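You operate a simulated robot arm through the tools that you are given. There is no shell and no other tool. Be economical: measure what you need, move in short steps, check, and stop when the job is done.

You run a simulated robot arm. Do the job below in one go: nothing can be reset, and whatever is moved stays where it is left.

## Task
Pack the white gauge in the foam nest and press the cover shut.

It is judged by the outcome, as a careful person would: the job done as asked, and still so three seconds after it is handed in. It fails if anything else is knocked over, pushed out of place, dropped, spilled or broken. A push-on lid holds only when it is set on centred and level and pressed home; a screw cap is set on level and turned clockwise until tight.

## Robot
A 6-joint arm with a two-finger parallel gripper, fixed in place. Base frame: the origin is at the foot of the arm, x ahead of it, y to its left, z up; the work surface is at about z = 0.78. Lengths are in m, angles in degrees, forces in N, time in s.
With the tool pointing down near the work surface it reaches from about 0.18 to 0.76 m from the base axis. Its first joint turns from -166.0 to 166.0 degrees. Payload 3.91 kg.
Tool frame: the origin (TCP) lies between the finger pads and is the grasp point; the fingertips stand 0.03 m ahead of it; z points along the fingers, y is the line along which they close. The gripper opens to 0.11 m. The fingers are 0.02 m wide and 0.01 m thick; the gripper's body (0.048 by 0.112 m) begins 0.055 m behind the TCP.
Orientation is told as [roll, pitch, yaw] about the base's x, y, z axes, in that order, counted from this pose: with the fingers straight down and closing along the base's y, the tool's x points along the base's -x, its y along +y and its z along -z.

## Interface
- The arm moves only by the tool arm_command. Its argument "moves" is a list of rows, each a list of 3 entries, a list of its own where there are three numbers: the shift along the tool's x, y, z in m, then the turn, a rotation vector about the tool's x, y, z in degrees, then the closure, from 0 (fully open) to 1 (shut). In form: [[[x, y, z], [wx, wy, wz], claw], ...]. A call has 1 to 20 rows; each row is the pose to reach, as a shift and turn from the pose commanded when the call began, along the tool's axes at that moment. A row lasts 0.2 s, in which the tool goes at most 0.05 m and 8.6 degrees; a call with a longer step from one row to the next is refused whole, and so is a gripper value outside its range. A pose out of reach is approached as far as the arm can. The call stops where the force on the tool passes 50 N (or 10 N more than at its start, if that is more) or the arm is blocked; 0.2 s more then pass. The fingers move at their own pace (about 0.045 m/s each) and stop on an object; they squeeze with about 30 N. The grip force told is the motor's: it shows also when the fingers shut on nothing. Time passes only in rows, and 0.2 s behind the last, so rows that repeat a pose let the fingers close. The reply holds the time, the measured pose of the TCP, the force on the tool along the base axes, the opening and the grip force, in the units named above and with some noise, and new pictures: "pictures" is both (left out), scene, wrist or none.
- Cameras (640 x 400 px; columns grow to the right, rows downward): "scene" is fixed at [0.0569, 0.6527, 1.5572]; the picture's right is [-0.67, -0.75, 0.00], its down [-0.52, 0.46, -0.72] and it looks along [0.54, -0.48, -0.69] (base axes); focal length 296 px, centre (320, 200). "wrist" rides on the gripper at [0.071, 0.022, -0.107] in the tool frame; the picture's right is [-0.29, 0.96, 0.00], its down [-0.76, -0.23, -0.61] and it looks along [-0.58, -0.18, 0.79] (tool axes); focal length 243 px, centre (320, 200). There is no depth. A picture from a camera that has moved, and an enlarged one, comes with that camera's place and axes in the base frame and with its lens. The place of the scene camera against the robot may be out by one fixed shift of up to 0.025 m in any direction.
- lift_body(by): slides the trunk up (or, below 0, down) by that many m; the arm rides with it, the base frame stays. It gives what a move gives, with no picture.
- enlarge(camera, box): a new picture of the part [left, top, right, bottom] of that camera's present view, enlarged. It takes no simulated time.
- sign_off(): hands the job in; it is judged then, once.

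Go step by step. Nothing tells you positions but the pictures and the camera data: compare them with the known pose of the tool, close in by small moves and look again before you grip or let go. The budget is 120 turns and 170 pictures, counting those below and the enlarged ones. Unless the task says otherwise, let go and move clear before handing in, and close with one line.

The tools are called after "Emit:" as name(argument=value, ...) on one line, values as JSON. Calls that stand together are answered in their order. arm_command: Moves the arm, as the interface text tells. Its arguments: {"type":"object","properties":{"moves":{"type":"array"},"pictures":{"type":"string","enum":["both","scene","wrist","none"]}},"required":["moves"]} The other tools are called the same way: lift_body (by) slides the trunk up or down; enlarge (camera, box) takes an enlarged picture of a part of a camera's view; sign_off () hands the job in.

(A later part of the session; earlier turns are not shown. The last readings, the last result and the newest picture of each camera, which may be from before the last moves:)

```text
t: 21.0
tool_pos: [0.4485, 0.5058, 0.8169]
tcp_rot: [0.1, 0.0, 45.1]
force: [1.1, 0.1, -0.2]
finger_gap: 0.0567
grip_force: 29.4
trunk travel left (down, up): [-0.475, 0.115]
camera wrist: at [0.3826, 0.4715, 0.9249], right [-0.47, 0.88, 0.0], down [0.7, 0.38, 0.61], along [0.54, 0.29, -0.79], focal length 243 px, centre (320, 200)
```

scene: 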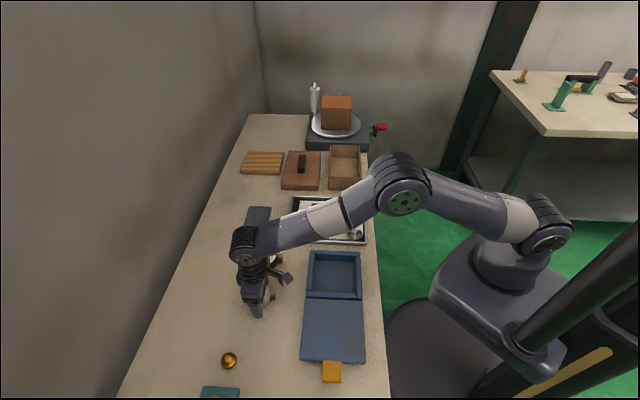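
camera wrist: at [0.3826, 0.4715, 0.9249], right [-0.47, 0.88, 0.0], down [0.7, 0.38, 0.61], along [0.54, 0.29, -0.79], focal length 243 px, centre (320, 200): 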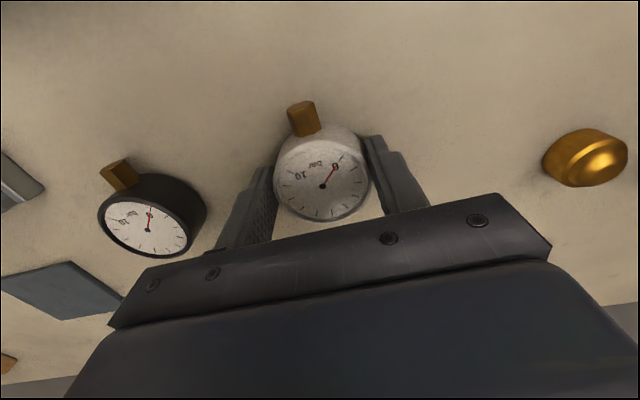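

Gripped at 0.057 m. Lifting 0.12 m and carrying it over to the nest.

Emit:
arm_command(moves=[[[0, 0, -0.03], [0, 0, 0], 1], [[0, 0, -0.07], [0, 0, 0], 1], [[0, 0, -0.11], [0, 0, 0], 1], [[0.02, -0.008, -0.13], [0, 0, 0], 1], [[0.05, -0.02, -0.13], [0, 0, 0], 1], [[0.085, -0.033, -0.13], [0, 0, 0], 1], [[0.12, -0.047, -0.13], [0, 0, 0], 1], [[0.155, -0.061, -0.13], [0, 0, 0], 1], [[0.1834, -0.072, -0.13], [0, 0, 0], 1], [[0.1834, -0.072, -0.13], [0, 0, 0], 1]], pictures="both")

Emit:
enlarge(camera="scene", box=[280, 220, 390, 320])

```text
t: 23.2
tool_pos: [0.368, 0.323, 0.9462]
tcp_rot: [0.0, 0.0, 45.1]
force: [-0.7, -0.4, -0.9]
finger_gap: 0.0567
grip_force: 30.0
trunk travel left (down, up): [-0.475, 0.115]
camera wrist: at [0.3031, 0.2881, 1.0535], right [-0.47, 0.88, 0.0], down [0.7, 0.38, 0.61], along [0.54, 0.29, -0.79], focal length 243 px, centre (320, 200)
```

scene: 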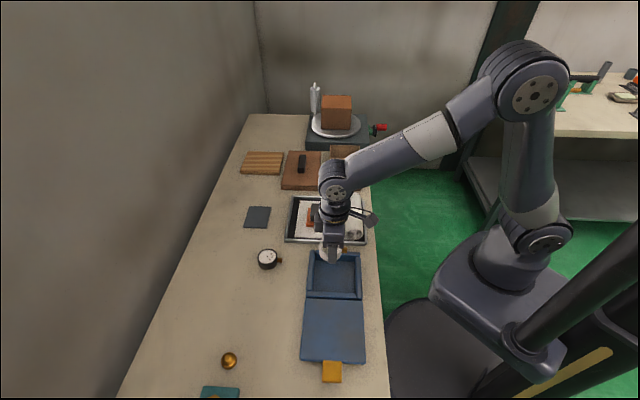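
wrist: 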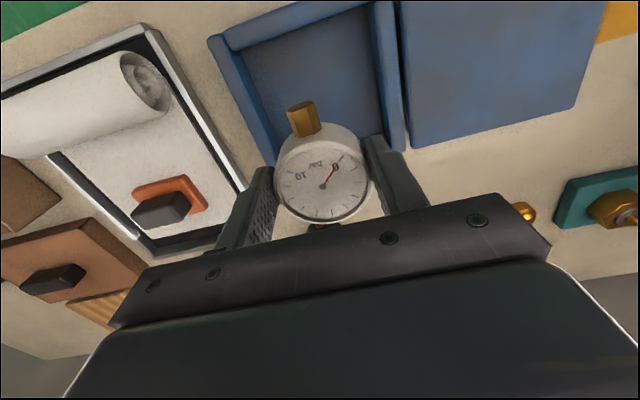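

```text
4.00 times, centred on (335, 270) of scene
camera zoom: at [0.0569, 0.6527, 1.5572], right [-0.67, -0.75, 0.0], down [-0.52, 0.46, -0.72], along [0.54, -0.48, -0.69], focal length 1183 px, centre (260, -80)
```

zoom: 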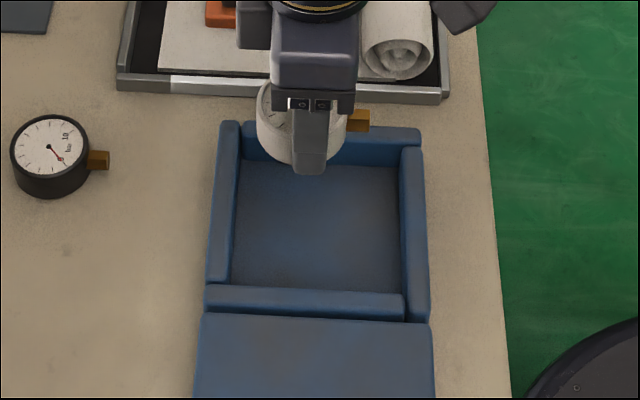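

The nest's inner opening is about 0.107 m square, centred near (0.360, 0.3195). I'll shift so gauge plus stem is centred and lower most of the way.

Emit:
arm_command(moves=[[[0.001, 0.0032, 0], [0, 0, 0], 1], [[0.001, 0.0032, 0.03], [0, 0, 0], 1], [[0.001, 0.0032, 0.06], [0, 0, 0], 1], [[0.001, 0.0032, 0.085], [0, 0, 0], 1], [[0.001, 0.0032, 0.1], [0, 0, 0], 1]], pictures="both")

Emit:
enlarge(camera="scene", box=[280, 220, 390, 320])

```text
t: 24.4
tool_pos: [0.3687, 0.3268, 0.847]
tcp_rot: [-0.1, 0.1, 45.2]
force: [0.1, 0.4, -1.5]
finger_gap: 0.057
grip_force: 29.9
trunk travel left (down, up): [-0.475, 0.115]
camera wrist: at [0.3038, 0.2919, 0.9547], right [-0.47, 0.88, 0.0], down [0.7, 0.38, 0.61], along [0.54, 0.29, -0.79], focal length 243 px, centre (320, 200)
```

scene: 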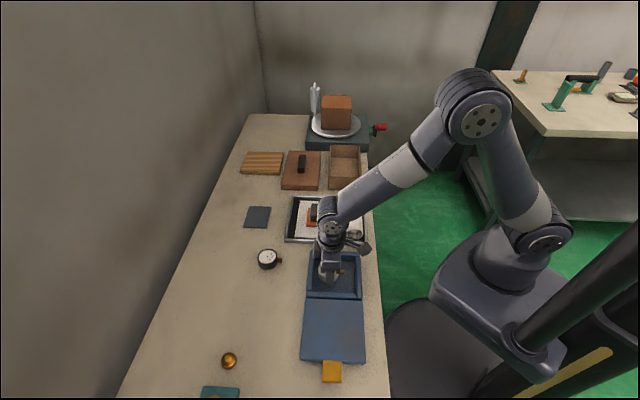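
wrist: 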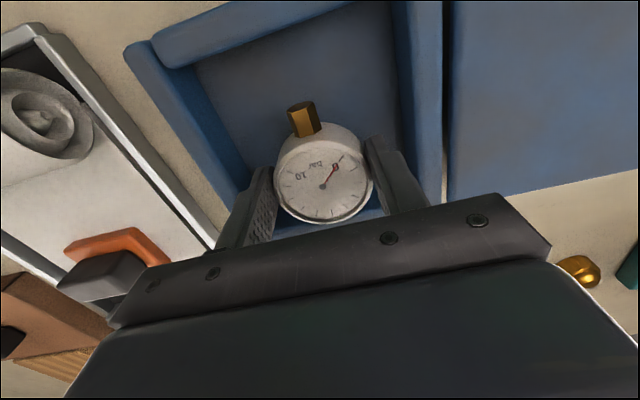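

```text
4.00 times, centred on (335, 270) of scene
camera zoom: at [0.0569, 0.6527, 1.5572], right [-0.67, -0.75, 0.0], down [-0.52, 0.46, -0.72], along [0.54, -0.48, -0.69], focal length 1183 px, centre (260, -80)
```

zoom: 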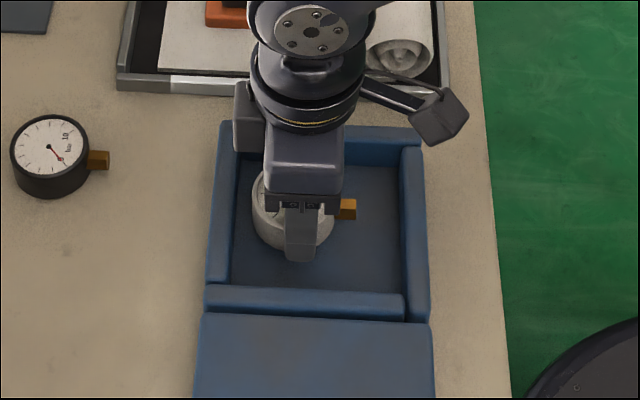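

The gauge is inside the walls but about 7 mm too far to the left in the scene view. I'll shift it and lower slowly toward the floor.

Emit:
arm_command(moves=[[[0.0035, 0.001, 0], [0, 0, 0], 1], [[0.007, 0.001, 0.003], [0, 0, 0], 1], [[0.007, 0.001, 0.007], [0, 0, 0], 1], [[0.007, 0.001, 0.011], [0, 0, 0], 1], [[0.007, 0.001, 0.015], [0, 0, 0], 1], [[0.007, 0.001, 0.018], [0, 0, 0], 1]], pictures="both")

Emit:
enlarge(camera="scene", box=[280, 220, 390, 320])

```text
t: 25.8
tool_pos: [0.3613, 0.3226, 0.8284]
tcp_rot: [0.0, 0.0, 45.0]
force: [0.4, 0.0, -1.2]
finger_gap: 0.0571
grip_force: 29.9
trunk travel left (down, up): [-0.475, 0.115]
camera wrist: at [0.2967, 0.2876, 0.9362], right [-0.47, 0.88, 0.0], down [0.7, 0.38, 0.61], along [0.54, 0.29, -0.79], focal length 243 px, centre (320, 200)
```

scene: 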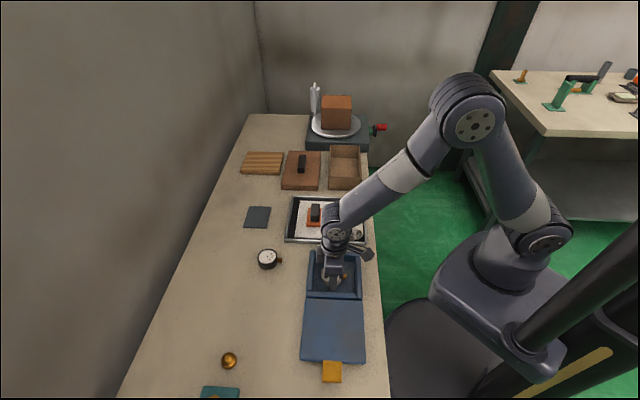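
wrist: 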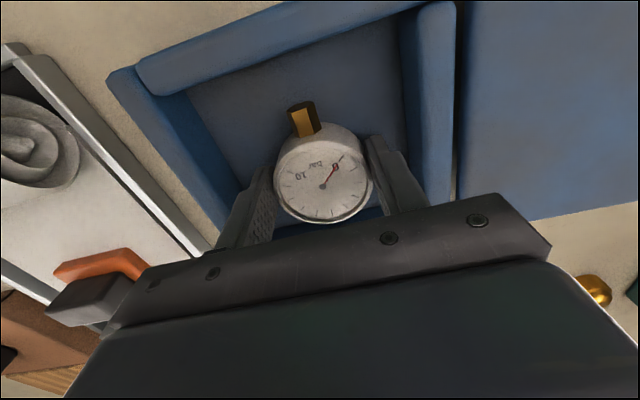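

```text
4.00 times, centred on (335, 270) of scene
camera zoom: at [0.0569, 0.6527, 1.5572], right [-0.67, -0.75, 0.0], down [-0.52, 0.46, -0.72], along [0.54, -0.48, -0.69], focal length 1183 px, centre (260, -80)
```

zoom: 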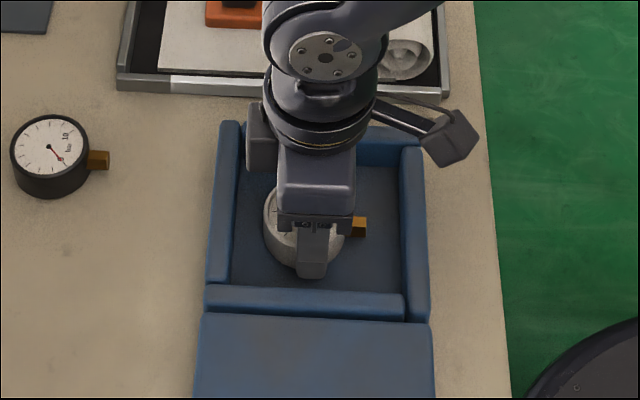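

Nicely centred; no floor contact yet. Continuing down by millimetres.

Emit:
arm_command(moves=[[[0, 0, 0.0015], [0, 0, 0], 1], [[0, 0, 0.003], [0, 0, 0], 1], [[0, 0, 0.0045], [0, 0, 0], 1], [[0, 0, 0.0045], [0, 0, 0], 1]], pictures="none")

```text
t: 26.8
tool_pos: [0.3614, 0.3232, 0.8257]
tcp_rot: [0.0, -0.2, 45.2]
force: [-0.3, 0.0, 11.7]
finger_gap: 0.0569
grip_force: 30.3
trunk travel left (down, up): [-0.475, 0.115]
```

Floor contact at TCP z about 0.826. I'll relax a touch, open a little and rise straight up.

Emit:
arm_command(moves=[[[0, 0, -0.001], [0, 0, 0], 1], [[0, 0, -0.001], [0, 0, 0], 0.42], [[0, 0, -0.001], [0, 0, 0], 0.38], [[0, 0, -0.001], [0, 0, 0], 0.36], [[0, 0, -0.02], [0, 0, 0], 0.36], [[0, 0, -0.05], [0, 0, 0], 0.36], [[0, 0, -0.09], [0, 0, 0], 0.36], [[0.01, 0, -0.13], [0, 0, 0], 0.36]], pictures="both")

Emit:
enlarge(camera="scene", box=[280, 220, 390, 320])

```text
t: 28.6
tool_pos: [0.353, 0.3153, 0.9561]
tcp_rot: [0.0, 0.1, 45.1]
force: [0.4, -0.1, 0.4]
finger_gap: 0.0703
grip_force: 0.0
trunk travel left (down, up): [-0.475, 0.115]
camera wrist: at [0.2884, 0.2809, 1.0631], right [-0.47, 0.88, 0.0], down [0.7, 0.38, 0.61], along [0.54, 0.29, -0.79], focal length 243 px, centre (320, 200)
```

scene: 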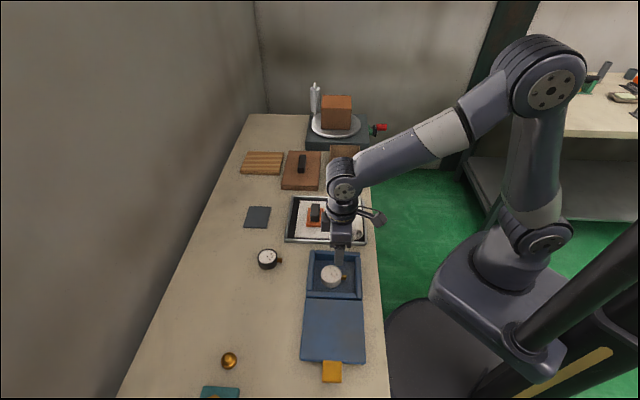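
wrist: 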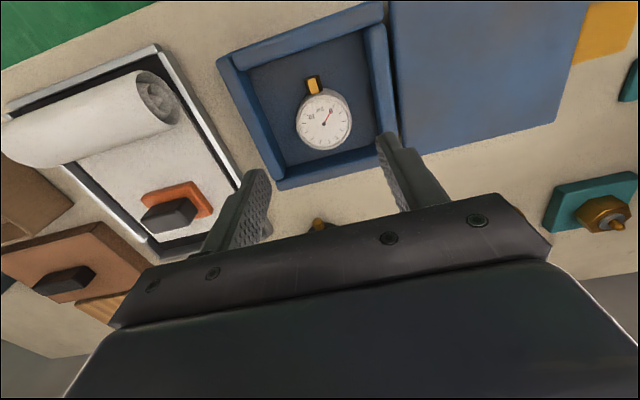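

```text
4.00 times, centred on (335, 270) of scene
camera zoom: at [0.0569, 0.6527, 1.5572], right [-0.67, -0.75, 0.0], down [-0.52, 0.46, -0.72], along [0.54, -0.48, -0.69], focal length 1183 px, centre (260, -80)
```

zoom: 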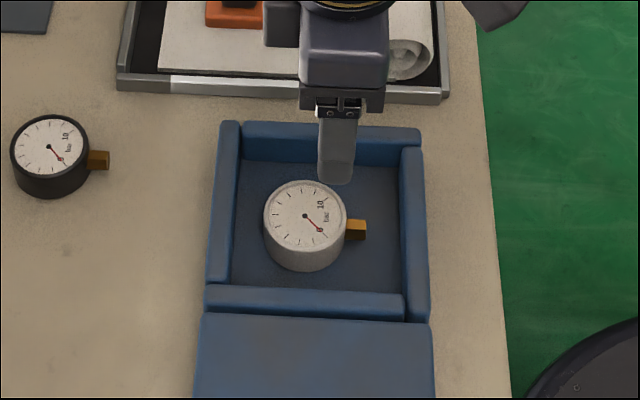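

The white gauge lies flat in the nest, below the rim. Now I'll go back to yaw -45 over the tab of the opened cover (near (0.185, 0.494)).

Emit:
arm_command(moves=[[[0, 0.02, -0.02], [0, 0, 7.5], 0.36], [[-0.001, 0.041, -0.03], [0, 0, 15], 0.36], [[-0.002, 0.061, -0.03], [0, 0, 22.5], 0.36], [[-0.003, 0.082, -0.03], [0, 0, 30], 0.36], [[-0.003, 0.102, -0.03], [0, 0, 37.5], 0.36], [[-0.004, 0.123, -0.03], [0, 0, 45], 0.36], [[-0.005, 0.143, -0.03], [0, 0, 52.5], 0.36], [[-0.005, 0.164, -0.03], [0, 0, 60], 0.36], [[-0.006, 0.184, -0.03], [0, 0, 67.5], 0.36], [[-0.007, 0.205, -0.02], [0, 0, 75], 0.36], [[-0.008, 0.225, 0], [0, 0, 82.5], 0.36], [[-0.008, 0.2454, 0.02], [0, 0, 90.1], 0.36], [[-0.008, 0.2454, 0.02], [0, 0, 90.1], 0.36]], pictures="both")

Emit:
enlarge(camera="scene", box=[280, 280, 400, 400])

```text
t: 31.4
tool_pos: [0.1836, 0.4939, 0.9329]
tcp_rot: [0.0, 0.0, -45.1]
force: [-0.4, -0.6, 0.8]
finger_gap: 0.0707
grip_force: 0.0
trunk travel left (down, up): [-0.475, 0.115]
camera wrist: at [0.1502, 0.5594, 1.0398], right [0.88, 0.47, 0.0], down [0.37, -0.7, 0.61], along [0.29, -0.54, -0.79], focal length 243 px, centre (320, 200)
```

scene: 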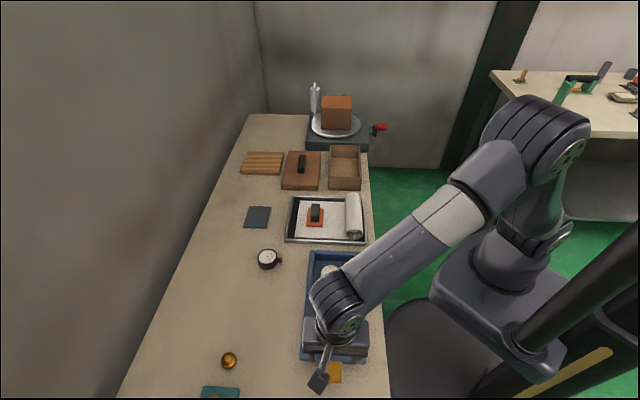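
wrist: 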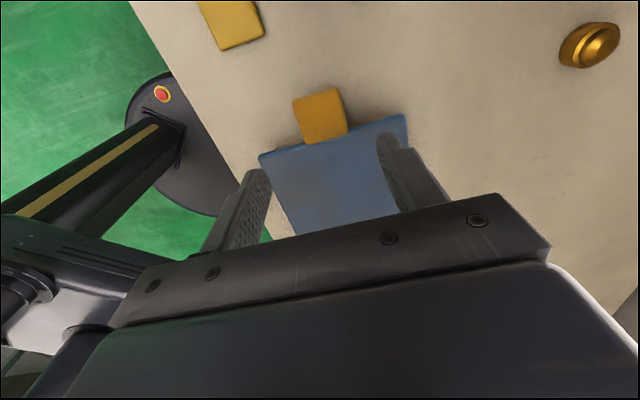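

```text
3.33 times, centred on (340, 340) of scene
camera zoom: at [0.0569, 0.6527, 1.5572], right [-0.67, -0.75, 0.0], down [-0.52, 0.46, -0.72], along [0.54, -0.48, -0.69], focal length 986 px, centre (253, -267)
```

zoom: 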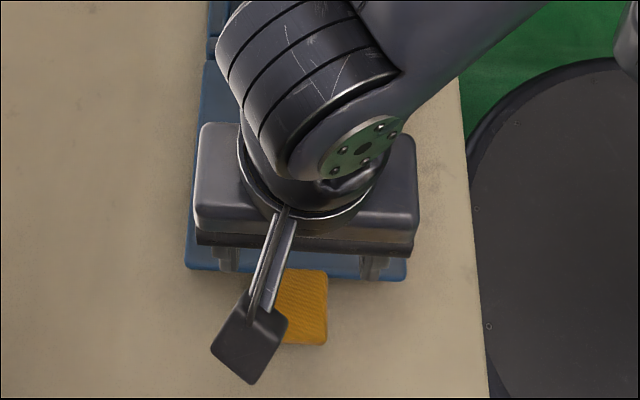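

The tab is centred under the fingers. Lowering with a check.

Emit:
arm_command(moves=[[[-0.003, 0.0017, 0.03], [0, 0, 0], 0.36], [[-0.003, 0.0017, 0.06], [0, 0, 0], 0.36], [[-0.003, 0.0017, 0.085], [0, 0, 0], 0.36], [[-0.003, 0.0017, 0.1], [0, 0, 0], 0.36]], pictures="wrist")

Emit:
enlarge(camera="wrist", box=[200, 50, 440, 240])

Emit:
enlarge(camera="scene", box=[280, 300, 380, 400])

```text
t: 32.4
tool_pos: [0.1906, 0.493, 0.8334]
tcp_rot: [0.1, 0.0, -45.0]
force: [0.4, 1.4, -0.4]
finger_gap: 0.0707
grip_force: 0.1
trunk travel left (down, up): [-0.475, 0.115]
camera wrist: at [0.1554, 0.5584, 0.9409], right [0.88, 0.47, 0.0], down [0.37, -0.7, 0.61], along [0.29, -0.54, -0.79], focal length 243 px, centre (320, 200)
```

wrist: 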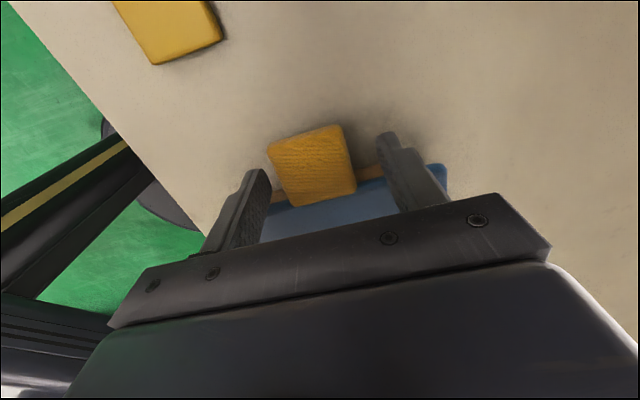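

```text
2.11 times, centred on (320, 145) of wrist
camera zoom: at [0.1554, 0.5584, 0.9409], right [0.88, 0.47, 0.0], down [0.37, -0.7, 0.61], along [0.29, -0.54, -0.79], focal length 511 px, centre (320, 316)
```

zoom: 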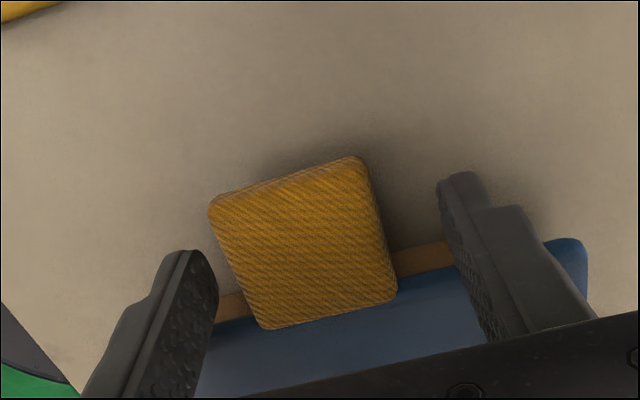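

```text
4.00 times, centred on (330, 350) of scene
camera zoom: at [0.0569, 0.6527, 1.5572], right [-0.67, -0.75, 0.0], down [-0.52, 0.46, -0.72], along [0.54, -0.48, -0.69], focal length 1183 px, centre (280, -400)
```

zoom: 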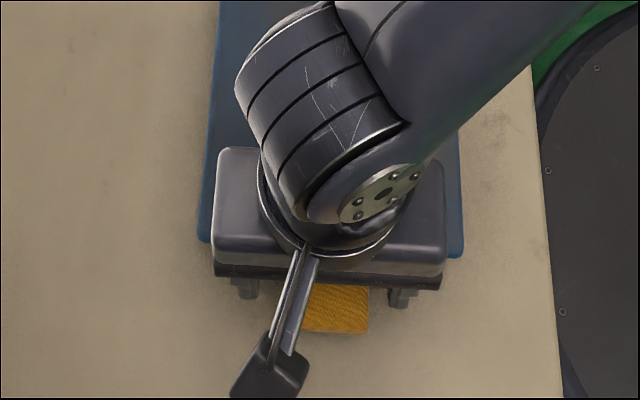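

The tab sits between the fingertips. Small correction, then close.

Emit:
arm_command(moves=[[[0.003, -0.002, 0.0], [0, 0, 0], 0.36], [[0.003, -0.002, 0.002], [0, 0, 0], 0.45], [[0.003, -0.002, 0.002], [0, 0, 0], 0.6], [[0.003, -0.002, 0.002], [0, 0, 0], 1], [[0.003, -0.002, 0.002], [0, 0, 0], 1]], pictures="wrist")

```text
t: 33.6
tool_pos: [0.1863, 0.493, 0.833]
tcp_rot: [0.0, 0.0, -45.0]
force: [-2.6, -1.8, 0.1]
finger_gap: 0.0434
grip_force: 44.7
trunk travel left (down, up): [-0.475, 0.115]
camera wrist: at [0.1513, 0.5587, 0.9397], right [0.88, 0.47, 0.0], down [0.37, -0.7, 0.61], along [0.29, -0.54, -0.79], focal length 243 px, centre (320, 200)
```

wrist: 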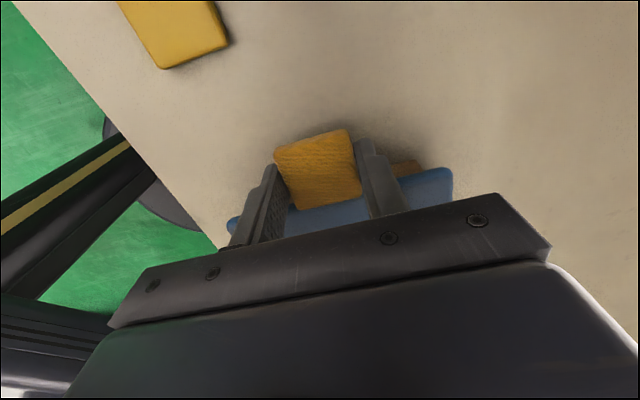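

Gripped. Now lifting the cover back along its arc, first to about 60°.

Emit:
arm_command(moves=[[[-0.0009, 0, -0.0178], [0, 0, 0], 1], [[-0.0037, 0, -0.0353], [0, 0, 0], 1], [[-0.0083, 0, -0.0525], [0, 0, 0], 1], [[-0.0147, 0, -0.0691], [0, 0, 0], 1], [[-0.0228, 0, -0.085], [0, 0, 0], 1], [[-0.0325, 0, -0.0999], [0, 0, 0], 1], [[-0.0437, 0, -0.1138], [0, 0, 0], 1], [[-0.0562, 0, -0.1263], [0, 0, 0], 1], [[-0.0701, 0, -0.1375], [0, 0, 0], 1], [[-0.085, 0, -0.1472], [0, 0, 0], 1]], pictures="both")

```text
t: 35.8
tool_pos: [0.2433, 0.4353, 0.9812]
tcp_rot: [0.5, 0.2, -45.0]
force: [-16.0, 20.9, 31.6]
finger_gap: 0.0435
grip_force: 44.9
trunk travel left (down, up): [-0.475, 0.115]
camera wrist: at [0.2077, 0.5009, 1.0886], right [0.88, 0.47, 0.01], down [0.37, -0.71, 0.6], along [0.29, -0.53, -0.8], focal length 243 px, centre (320, 200)
```

scene: 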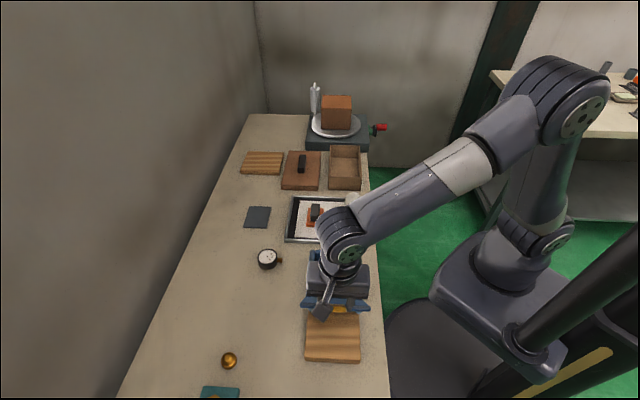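
wrist: 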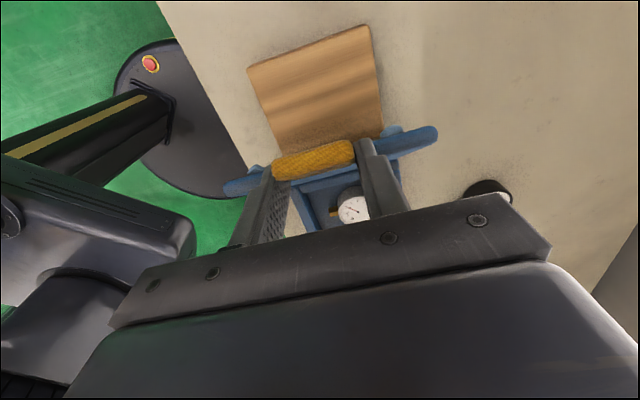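

The cover follows, but I'm pulling it radially inward; I'll widen the arc by 5 mm and continue to about upright.

Emit:
arm_command(moves=[[[0.0025, 0, -0.0044], [0, 0, 0], 1], [[-0.0138, 0, -0.0127], [0, 0, 0], 1], [[-0.0309, 0, -0.0192], [0, 0, 0], 1], [[-0.0486, 0, -0.024], [0, 0, 0], 1], [[-0.0667, 0, -0.0268], [0, 0, 0], 1]], pictures="wrist")

```text
t: 37.0
tool_pos: [0.2932, 0.3854, 1.0054]
tcp_rot: [-0.1, -0.2, -45.1]
force: [2.8, 13.8, 6.8]
finger_gap: 0.0436
grip_force: 44.8
trunk travel left (down, up): [-0.475, 0.115]
camera wrist: at [0.2582, 0.4519, 1.1129], right [0.88, 0.47, 0.0], down [0.37, -0.7, 0.61], along [0.29, -0.54, -0.79], focal length 243 px, centre (320, 200)
```

wrist: 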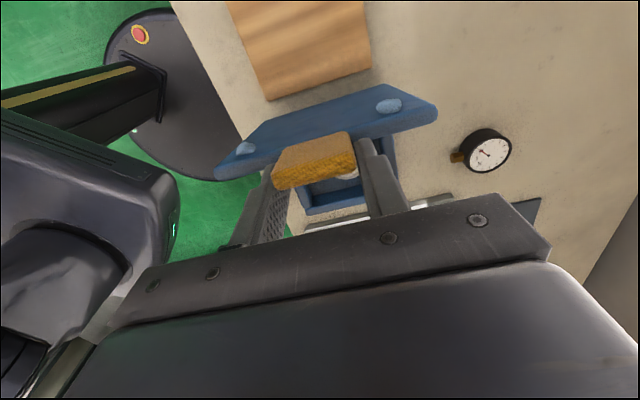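

Nearly upright with low loads. I'll retrace the opening arc down to about 50° above closed.

Emit:
arm_command(moves=[[[-0.016, 0.001, -0.003], [0, 0, 0], 1], [[-0.0334, 0.0015, -0.0027], [0, 0, 0], 1], [[-0.0507, 0.0015, -0.0006], [0, 0, 0], 1], [[-0.0677, 0.0015, 0.0034], [0, 0, 0], 1], [[-0.0842, 0.0015, 0.009], [0, 0, 0], 1], [[-0.1, 0.0015, 0.0164], [0, 0, 0], 1], [[-0.1149, 0.0015, 0.0254], [0, 0, 0], 1], [[-0.1288, 0.0015, 0.0359], [0, 0, 0], 1]], pictures="wrist")

```text
t: 38.8
tool_pos: [0.3845, 0.2937, 0.9724]
tcp_rot: [0.0, -0.1, -45.1]
force: [4.2, -8.7, 20.7]
finger_gap: 0.0436
grip_force: 45.1
trunk travel left (down, up): [-0.475, 0.115]
camera wrist: at [0.3509, 0.359, 1.0787], right [0.88, 0.47, 0.0], down [0.37, -0.7, 0.61], along [0.29, -0.54, -0.79], focal length 243 px, centre (320, 200)
```

wrist: 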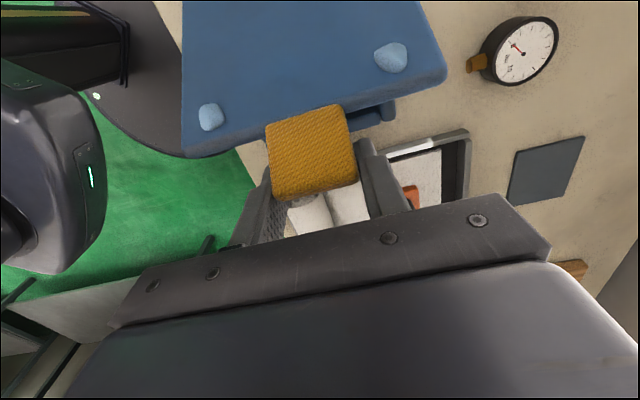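

Good. Continuing down to about 8° above closed.

Emit:
arm_command(moves=[[[-0.0153, 0.001, 0.0084], [0, 0, 0], 1], [[-0.027, 0.001, 0.0218], [0, 0, 0], 1], [[-0.0372, 0.001, 0.0364], [0, 0, 0], 1], [[-0.0458, 0.001, 0.052], [0, 0, 0], 1], [[-0.0527, 0.001, 0.0684], [0, 0, 0], 1], [[-0.0579, 0.001, 0.0854], [0, 0, 0], 1], [[-0.0613, 0.001, 0.1], [0, 0, 0], 1]], pictures="both")

Emit:
enlarge(camera="scene", box=[280, 200, 390, 320])

```text
t: 40.1
tool_pos: [0.4242, 0.2547, 0.9026]
tcp_rot: [-0.1, -0.2, -44.9]
force: [5.9, -29.3, 14.7]
finger_gap: 0.0433
grip_force: 45.1
trunk travel left (down, up): [-0.475, 0.115]
stopped in row 6: the force on the tool passed its limit (the readings are from after the stop); the commanded pose is now the measured one
camera wrist: at [0.3897, 0.3205, 1.0093], right [0.88, 0.47, 0.0], down [0.37, -0.7, 0.61], along [0.29, -0.54, -0.79], focal length 243 px, centre (320, 200)
```

scene: 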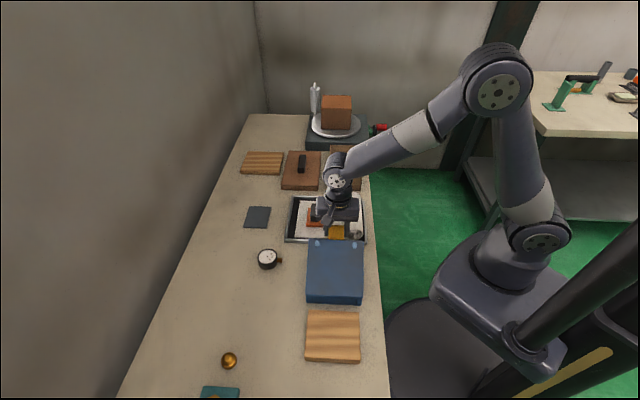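
wrist: 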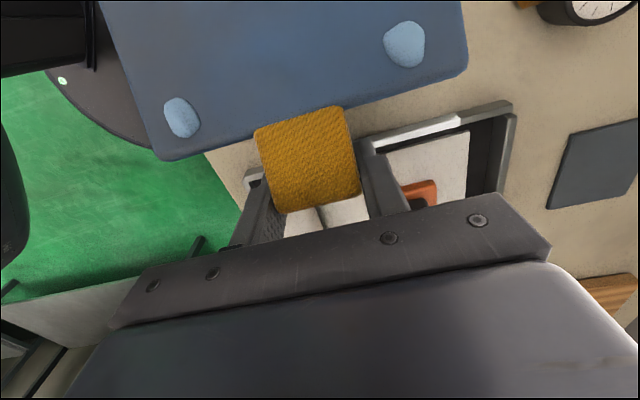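

```text
3.33 times, centred on (335, 260) of scene
camera zoom: at [0.0569, 0.6527, 1.5572], right [-0.67, -0.75, 0.0], down [-0.52, 0.46, -0.72], along [0.54, -0.48, -0.69], focal length 986 px, centre (270, 0)
```

zoom: 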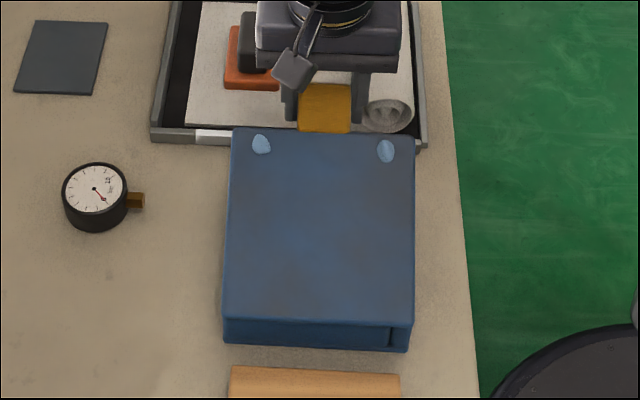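

At about 18° above closed the load came from my arc being slightly short; I'll correct outward and lower the last part gently.

Emit:
arm_command(moves=[[[-0.002, -0.001, 0.0], [0, 0, 0], 1], [[-0.0045, -0.0015, 0.009], [0, 0, 0], 1], [[-0.0065, -0.0015, 0.017], [0, 0, 0], 1], [[-0.008, -0.0015, 0.025], [0, 0, 0], 1], [[-0.009, -0.0015, 0.033], [0, 0, 0], 1]], pictures="wrist")

Emit:
enlarge(camera="scene", box=[280, 200, 390, 320])

```text
t: 41.3
tool_pos: [0.432, 0.2459, 0.8682]
tcp_rot: [0.2, -0.2, -45.0]
force: [27.8, -37.0, 18.5]
finger_gap: 0.0432
grip_force: 45.5
trunk travel left (down, up): [-0.475, 0.115]
camera wrist: at [0.3972, 0.3123, 0.976], right [0.88, 0.47, 0.0], down [0.37, -0.7, 0.61], along [0.29, -0.54, -0.79], focal length 243 px, centre (320, 200)
```

wrist: 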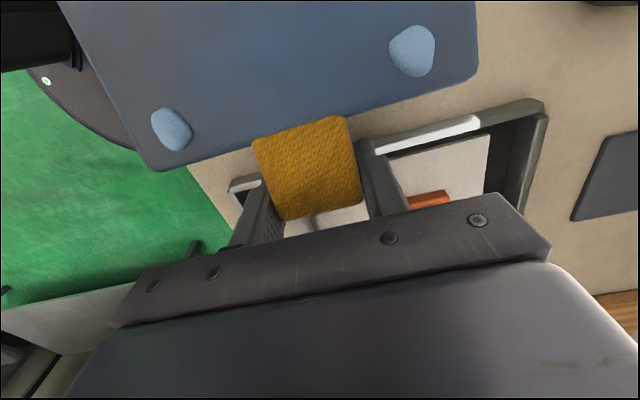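

```text
3.33 times, centred on (335, 260) of scene
camera zoom: at [0.0569, 0.6527, 1.5572], right [-0.67, -0.75, 0.0], down [-0.52, 0.46, -0.72], along [0.54, -0.48, -0.69], focal length 986 px, centre (270, 0)
```

zoom: 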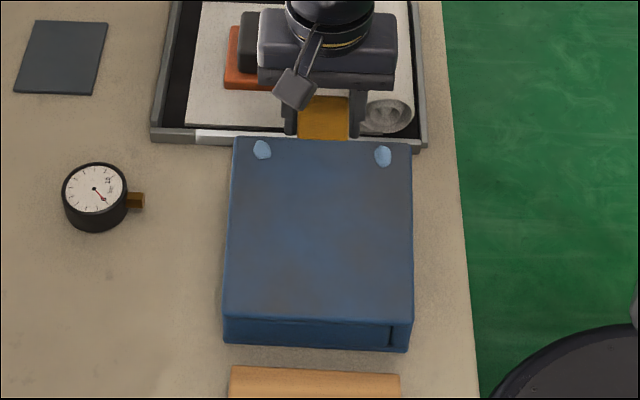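

The tab is still pressing outward, so I'll ease forward to relieve it and lower a little more.

Emit:
arm_command(moves=[[[-0.003, 0, 0.0], [0, 0, 0], 1], [[-0.006, 0, 0.004], [0, 0, 0], 1], [[-0.006, 0, 0.01], [0, 0, 0], 1]], pictures="none")

```text
t: 42.1
tool_pos: [0.4344, 0.2447, 0.8576]
tcp_rot: [0.0, -0.1, -45.0]
force: [21.1, -17.8, 13.5]
finger_gap: 0.0436
grip_force: 44.9
trunk travel left (down, up): [-0.475, 0.115]
```

Emit:
arm_command(moves=[[[-0.003, 0, 0.0], [0, 0, 0], 1], [[-0.004, 0, 0.004], [0, 0, 0], 1], [[-0.004, 0, 0.008], [0, 0, 0], 1]], pictures="wrist")

Emit:
enlarge(camera="scene", box=[280, 200, 390, 320])

```text
t: 42.9
tool_pos: [0.4348, 0.2436, 0.8514]
tcp_rot: [-0.1, 0.0, -45.0]
force: [5.9, -6.2, 8.2]
finger_gap: 0.0432
grip_force: 45.3
trunk travel left (down, up): [-0.475, 0.115]
camera wrist: at [0.4003, 0.3097, 0.9577], right [0.88, 0.47, 0.0], down [0.38, -0.7, 0.61], along [0.29, -0.54, -0.79], focal length 243 px, centre (320, 200)
```

wrist: 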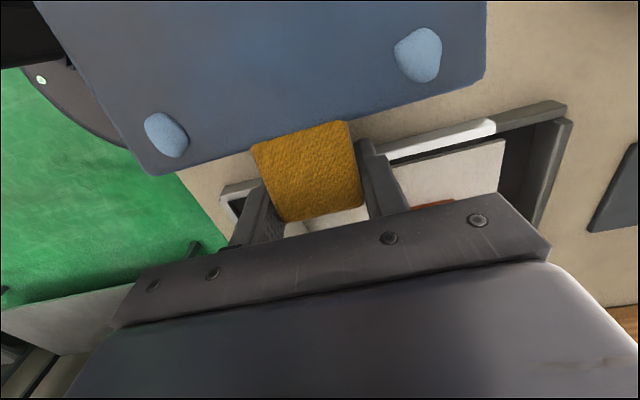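

```text
3.33 times, centred on (335, 260) of scene
camera zoom: at [0.0569, 0.6527, 1.5572], right [-0.67, -0.75, 0.0], down [-0.52, 0.46, -0.72], along [0.54, -0.48, -0.69], focal length 986 px, centre (270, 0)
```

zoom: 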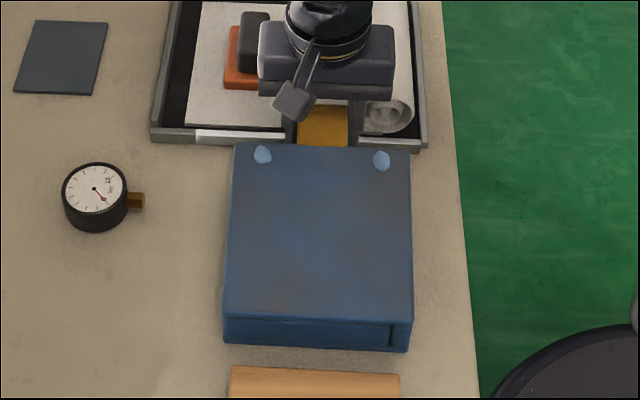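

The cover is still roughly 8-10° open. I'll lower another centimetre with it, then open the fingers and rise.

Emit:
arm_command(moves=[[[-0.001, 0, 0.004], [0, 0, 0], 1], [[-0.002, 0, 0.008], [0, 0, 0], 1], [[-0.0025, 0, 0.011], [0, 0, 0], 1]], pictures="none")

```text
t: 43.7
tool_pos: [0.4359, 0.2425, 0.8394]
tcp_rot: [-0.2, -0.1, -44.8]
force: [-5.4, 5.5, 5.7]
finger_gap: 0.0431
grip_force: 45.3
trunk travel left (down, up): [-0.475, 0.115]
```

Emit:
arm_command(moves=[[[0.001, 0, 0.003], [0, 0, 0], 1], [[0.001, 0, 0.003], [0, 0, 0], 0.55], [[0.001, 0, 0.003], [0, 0, 0], 0.45], [[0.001, 0, -0.02], [0, 0, 0], 0.4], [[0.001, 0, -0.06], [0, 0, 0], 0.4], [[0.02, 0, -0.1], [0, 0, 0], 0.4]], pictures="both")

Emit:
enlarge(camera="scene", box=[280, 200, 390, 320])

Emit:
enlarge(camera="wrist", box=[200, 0, 440, 200])

```text
t: 45.1
tool_pos: [0.4258, 0.2576, 0.9371]
tcp_rot: [-0.1, -0.3, -44.9]
force: [0.6, 0.3, -0.4]
finger_gap: 0.0661
grip_force: 0.0
trunk travel left (down, up): [-0.475, 0.115]
camera wrist: at [0.3906, 0.3229, 1.0437], right [0.88, 0.47, 0.0], down [0.37, -0.7, 0.61], along [0.29, -0.54, -0.79], focal length 243 px, centre (320, 200)
```

scene: 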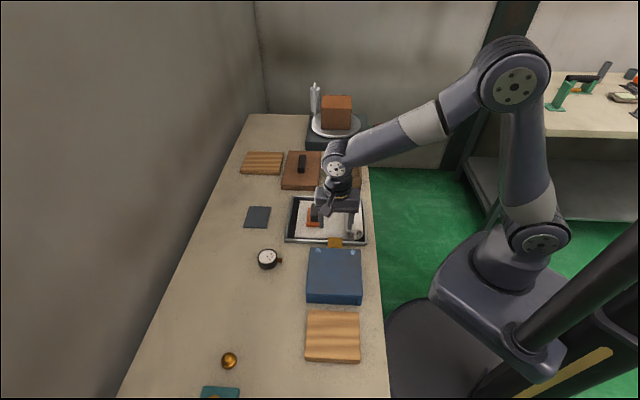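
wrist: 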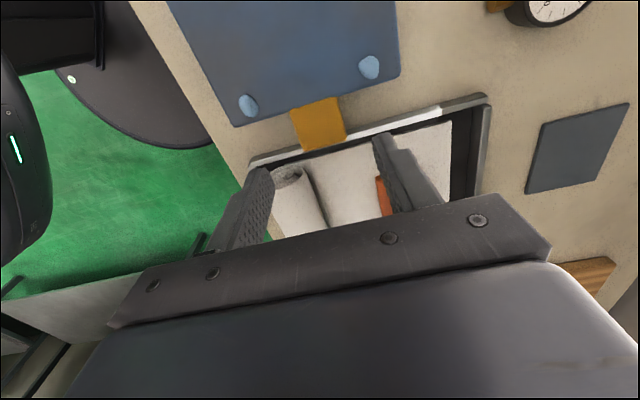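

```text
3.33 times, centred on (335, 260) of scene
camera zoom: at [0.0569, 0.6527, 1.5572], right [-0.67, -0.75, 0.0], down [-0.52, 0.46, -0.72], along [0.54, -0.48, -0.69], focal length 986 px, centre (270, 0)
```

zoom: 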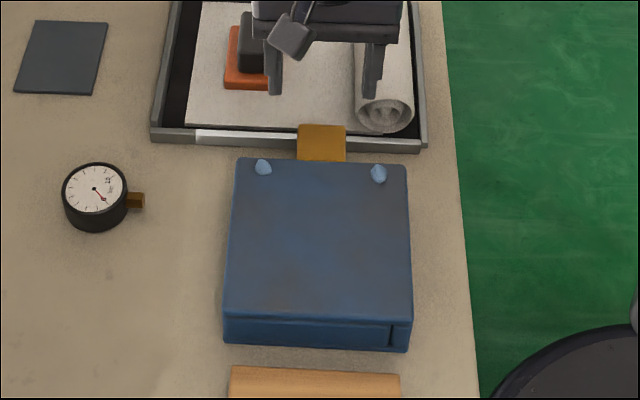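

```text
2.00 times, centred on (320, 100) of wrist
camera zoom: at [0.3906, 0.3229, 1.0437], right [0.88, 0.47, 0.0], down [0.37, -0.7, 0.61], along [0.29, -0.54, -0.79], focal length 485 px, centre (320, 400)
```

zoom: 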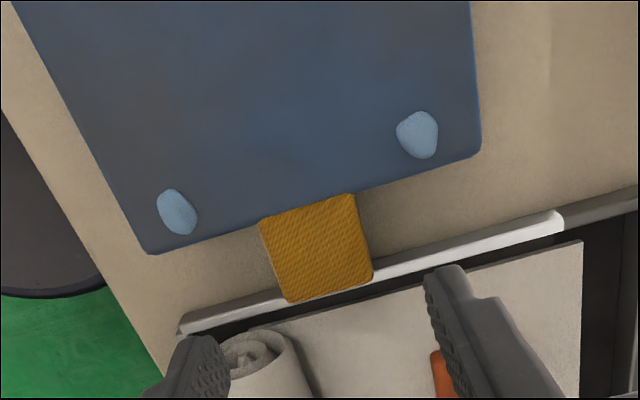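

The cover has dropped onto the case. Now I'll close the fingers and press down on the cover's front edge, midway between the two snaps.

Emit:
arm_command(moves=[[[0.015, -0.001, 0.0], [0, 0, 0], 1], [[0.0298, -0.0024, 0.0], [0, 0, 0], 1], [[0.0298, -0.0024, 0.02], [0, 0, 0], 1], [[0.0298, -0.0024, 0.04], [0, 0, 0], 1], [[0.0298, -0.0024, 0.055], [0, 0, 0], 1], [[0.0298, -0.0024, 0.06], [0, 0, 0], 1], [[0.0298, -0.0024, 0.063], [0, 0, 0], 1], [[0.0298, -0.0024, 0.066], [0, 0, 0], 1], [[0.0298, -0.0024, 0.069], [0, 0, 0], 1], [[0.0298, -0.0024, 0.072], [0, 0, 0], 1], [[0.0298, -0.0024, 0.075], [0, 0, 0], 1]], pictures="wrist")

Emit:
enlarge(camera="scene", box=[280, 200, 390, 320])

```text
t: 47.5
tool_pos: [0.4, 0.277, 0.8655]
tcp_rot: [-0.1, -0.1, -44.9]
force: [-0.1, 0.1, -0.1]
finger_gap: 0.0002
grip_force: 29.7
trunk travel left (down, up): [-0.475, 0.115]
camera wrist: at [0.3657, 0.3424, 0.9719], right [0.88, 0.47, 0.0], down [0.37, -0.7, 0.61], along [0.29, -0.54, -0.79], focal length 243 px, centre (320, 200)
```

wrist: 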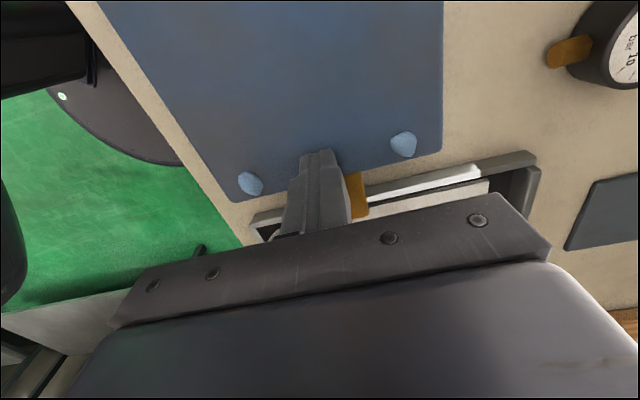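

```text
3.33 times, centred on (335, 260) of scene
camera zoom: at [0.0569, 0.6527, 1.5572], right [-0.67, -0.75, 0.0], down [-0.52, 0.46, -0.72], along [0.54, -0.48, -0.69], focal length 986 px, centre (270, 0)
```

zoom: 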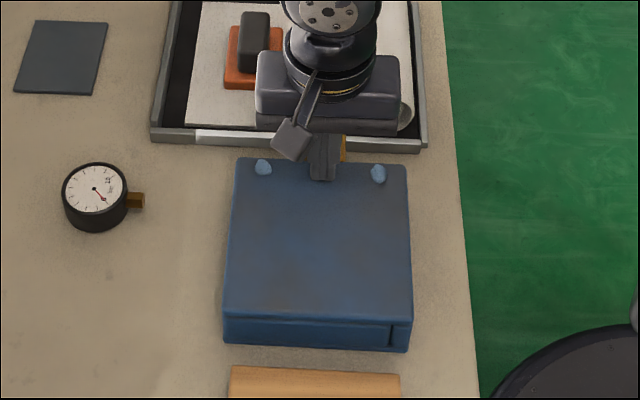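

No contact yet. Continuing down in small steps until the press force builds.

Emit:
arm_command(moves=[[[0, 0, 0.003], [0, 0, 0], 1], [[0, 0, 0.006], [0, 0, 0], 1], [[0, 0, 0.009], [0, 0, 0], 1], [[0, 0, 0.012], [0, 0, 0], 1], [[0, 0, 0.015], [0, 0, 0], 1], [[0, 0, 0.018], [0, 0, 0], 1]], pictures="wrist")

Emit:
enlarge(camera="scene", box=[280, 200, 390, 320])

```text
t: 48.3
tool_pos: [0.4016, 0.2762, 0.863]
tcp_rot: [0.5, -0.2, -44.8]
force: [-13.4, -8.8, 39.7]
finger_gap: 0.0
grip_force: 29.6
trunk travel left (down, up): [-0.475, 0.115]
stopped in row 3: the force on the tool passed its limit (the readings are from after the stop); the commanded pose is now the measured one
camera wrist: at [0.365, 0.3414, 0.9692], right [0.88, 0.47, 0.01], down [0.37, -0.7, 0.61], along [0.29, -0.53, -0.79], focal length 243 px, centre (320, 200)
```

wrist: 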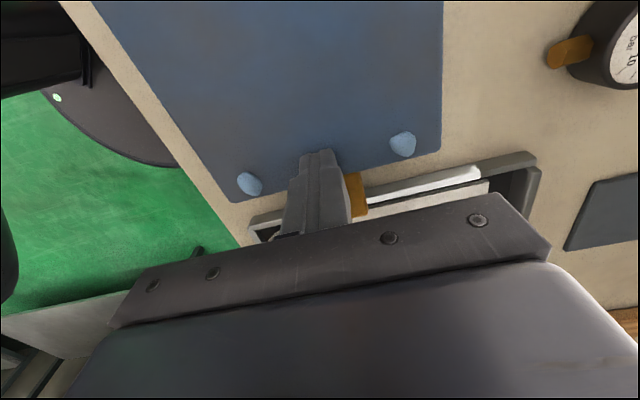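

```text
3.33 times, centred on (335, 260) of scene
camera zoom: at [0.0569, 0.6527, 1.5572], right [-0.67, -0.75, 0.0], down [-0.52, 0.46, -0.72], along [0.54, -0.48, -0.69], focal length 986 px, centre (270, 0)
```

zoom: 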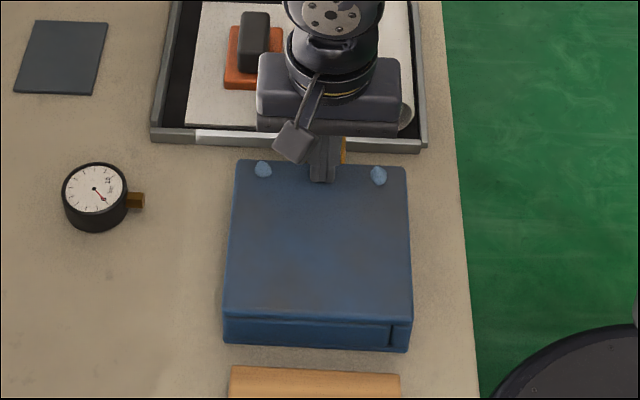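

The edge moved down about 2–3 mm under a 50 N press and now sits as at the start. I'll press again slightly either side of centre to make sure both snaps are home.

Emit:
arm_command(moves=[[[0, 0, -0.01], [0, 0, 0], 1], [[0, 0.03, -0.012], [0, 0, 0], 1], [[0, 0.034, -0.005], [0, 0, 0], 1], [[0, 0.034, 0], [0, 0, 0], 1], [[0, 0.034, 0.003], [0, 0, 0], 1], [[0, 0.034, 0.006], [0, 0, 0], 1], [[0, 0.034, 0.009], [0, 0, 0], 1], [[0, 0.034, 0.012], [0, 0, 0], 1]], pictures="none")

```text
t: 49.5
tool_pos: [0.4263, 0.3025, 0.8639]
tcp_rot: [1.1, -0.3, -44.9]
force: [-21.5, -13.4, 83.9]
finger_gap: 0.0001
grip_force: 29.8
trunk travel left (down, up): [-0.475, 0.115]
stopped in row 6: the force on the tool passed its limit (the readings are from after the stop); the commanded pose is now the measured one
```

Emit:
arm_command(moves=[[[0, 0, -0.01], [0, 0, 0], 1], [[0, -0.04, -0.012], [0, 0, 0], 1], [[0, -0.068, -0.008], [0, 0, 0], 1], [[0, -0.068, -0.001], [0, 0, 0], 1], [[0, -0.068, 0.002], [0, 0, 0], 1], [[0, -0.068, 0.004], [0, 0, 0], 1], [[0, -0.068, 0.006], [0, 0, 0], 1], [[0, -0.068, 0.008], [0, 0, 0], 1]], pictures="none")

```text
t: 51.2
tool_pos: [0.3821, 0.2595, 0.8639]
tcp_rot: [2.6, -0.4, -44.9]
force: [-12.8, -4.4, 34.0]
finger_gap: 0.0
grip_force: 30.1
trunk travel left (down, up): [-0.475, 0.115]
stopped in row 8: the force on the tool passed its limit (the readings are from after the stop); the commanded pose is now the measured one
```

Both sides are hard down at the same height (TCP z 0.864). I'll rise clear and inspect.

Emit:
arm_command(moves=[[[0, 0, -0.03], [0, 0, 0], 1], [[0.02, 0, -0.07], [0, 0, 0], 0.8], [[0.06, 0, -0.11], [0, 0, 0], 0.5], [[0.1, 0, -0.14], [0, 0, 0], 0.5], [[0.1, 0, -0.14], [0, 0, 0], 0.5]], pictures="both")

Emit:
enlarge(camera="scene", box=[280, 230, 390, 310])

Emit:
enlarge(camera="wrist", box=[220, 0, 460, 220])

```text
refused: row 3 steps farther than a row can; nothing moved
```

```text
5.00 times, centred on (335, 270) of scene
camera zoom: at [0.0569, 0.6527, 1.5572], right [-0.67, -0.75, 0.0], down [-0.52, 0.46, -0.72], along [0.54, -0.48, -0.69], focal length 1478 px, centre (245, -150)
```

zoom: 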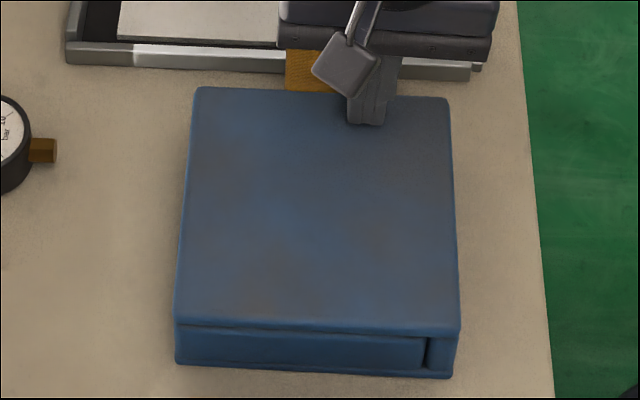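

```text
1.82 times, centred on (340, 110) of wrist
camera zoom: at [0.3435, 0.3218, 0.9718], right [0.88, 0.47, 0.05], down [0.35, -0.72, 0.6], along [0.32, -0.51, -0.8], focal length 441 px, centre (284, 364)
```

zoom: 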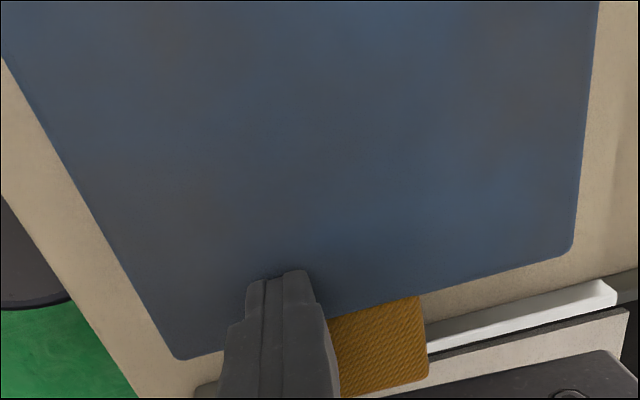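

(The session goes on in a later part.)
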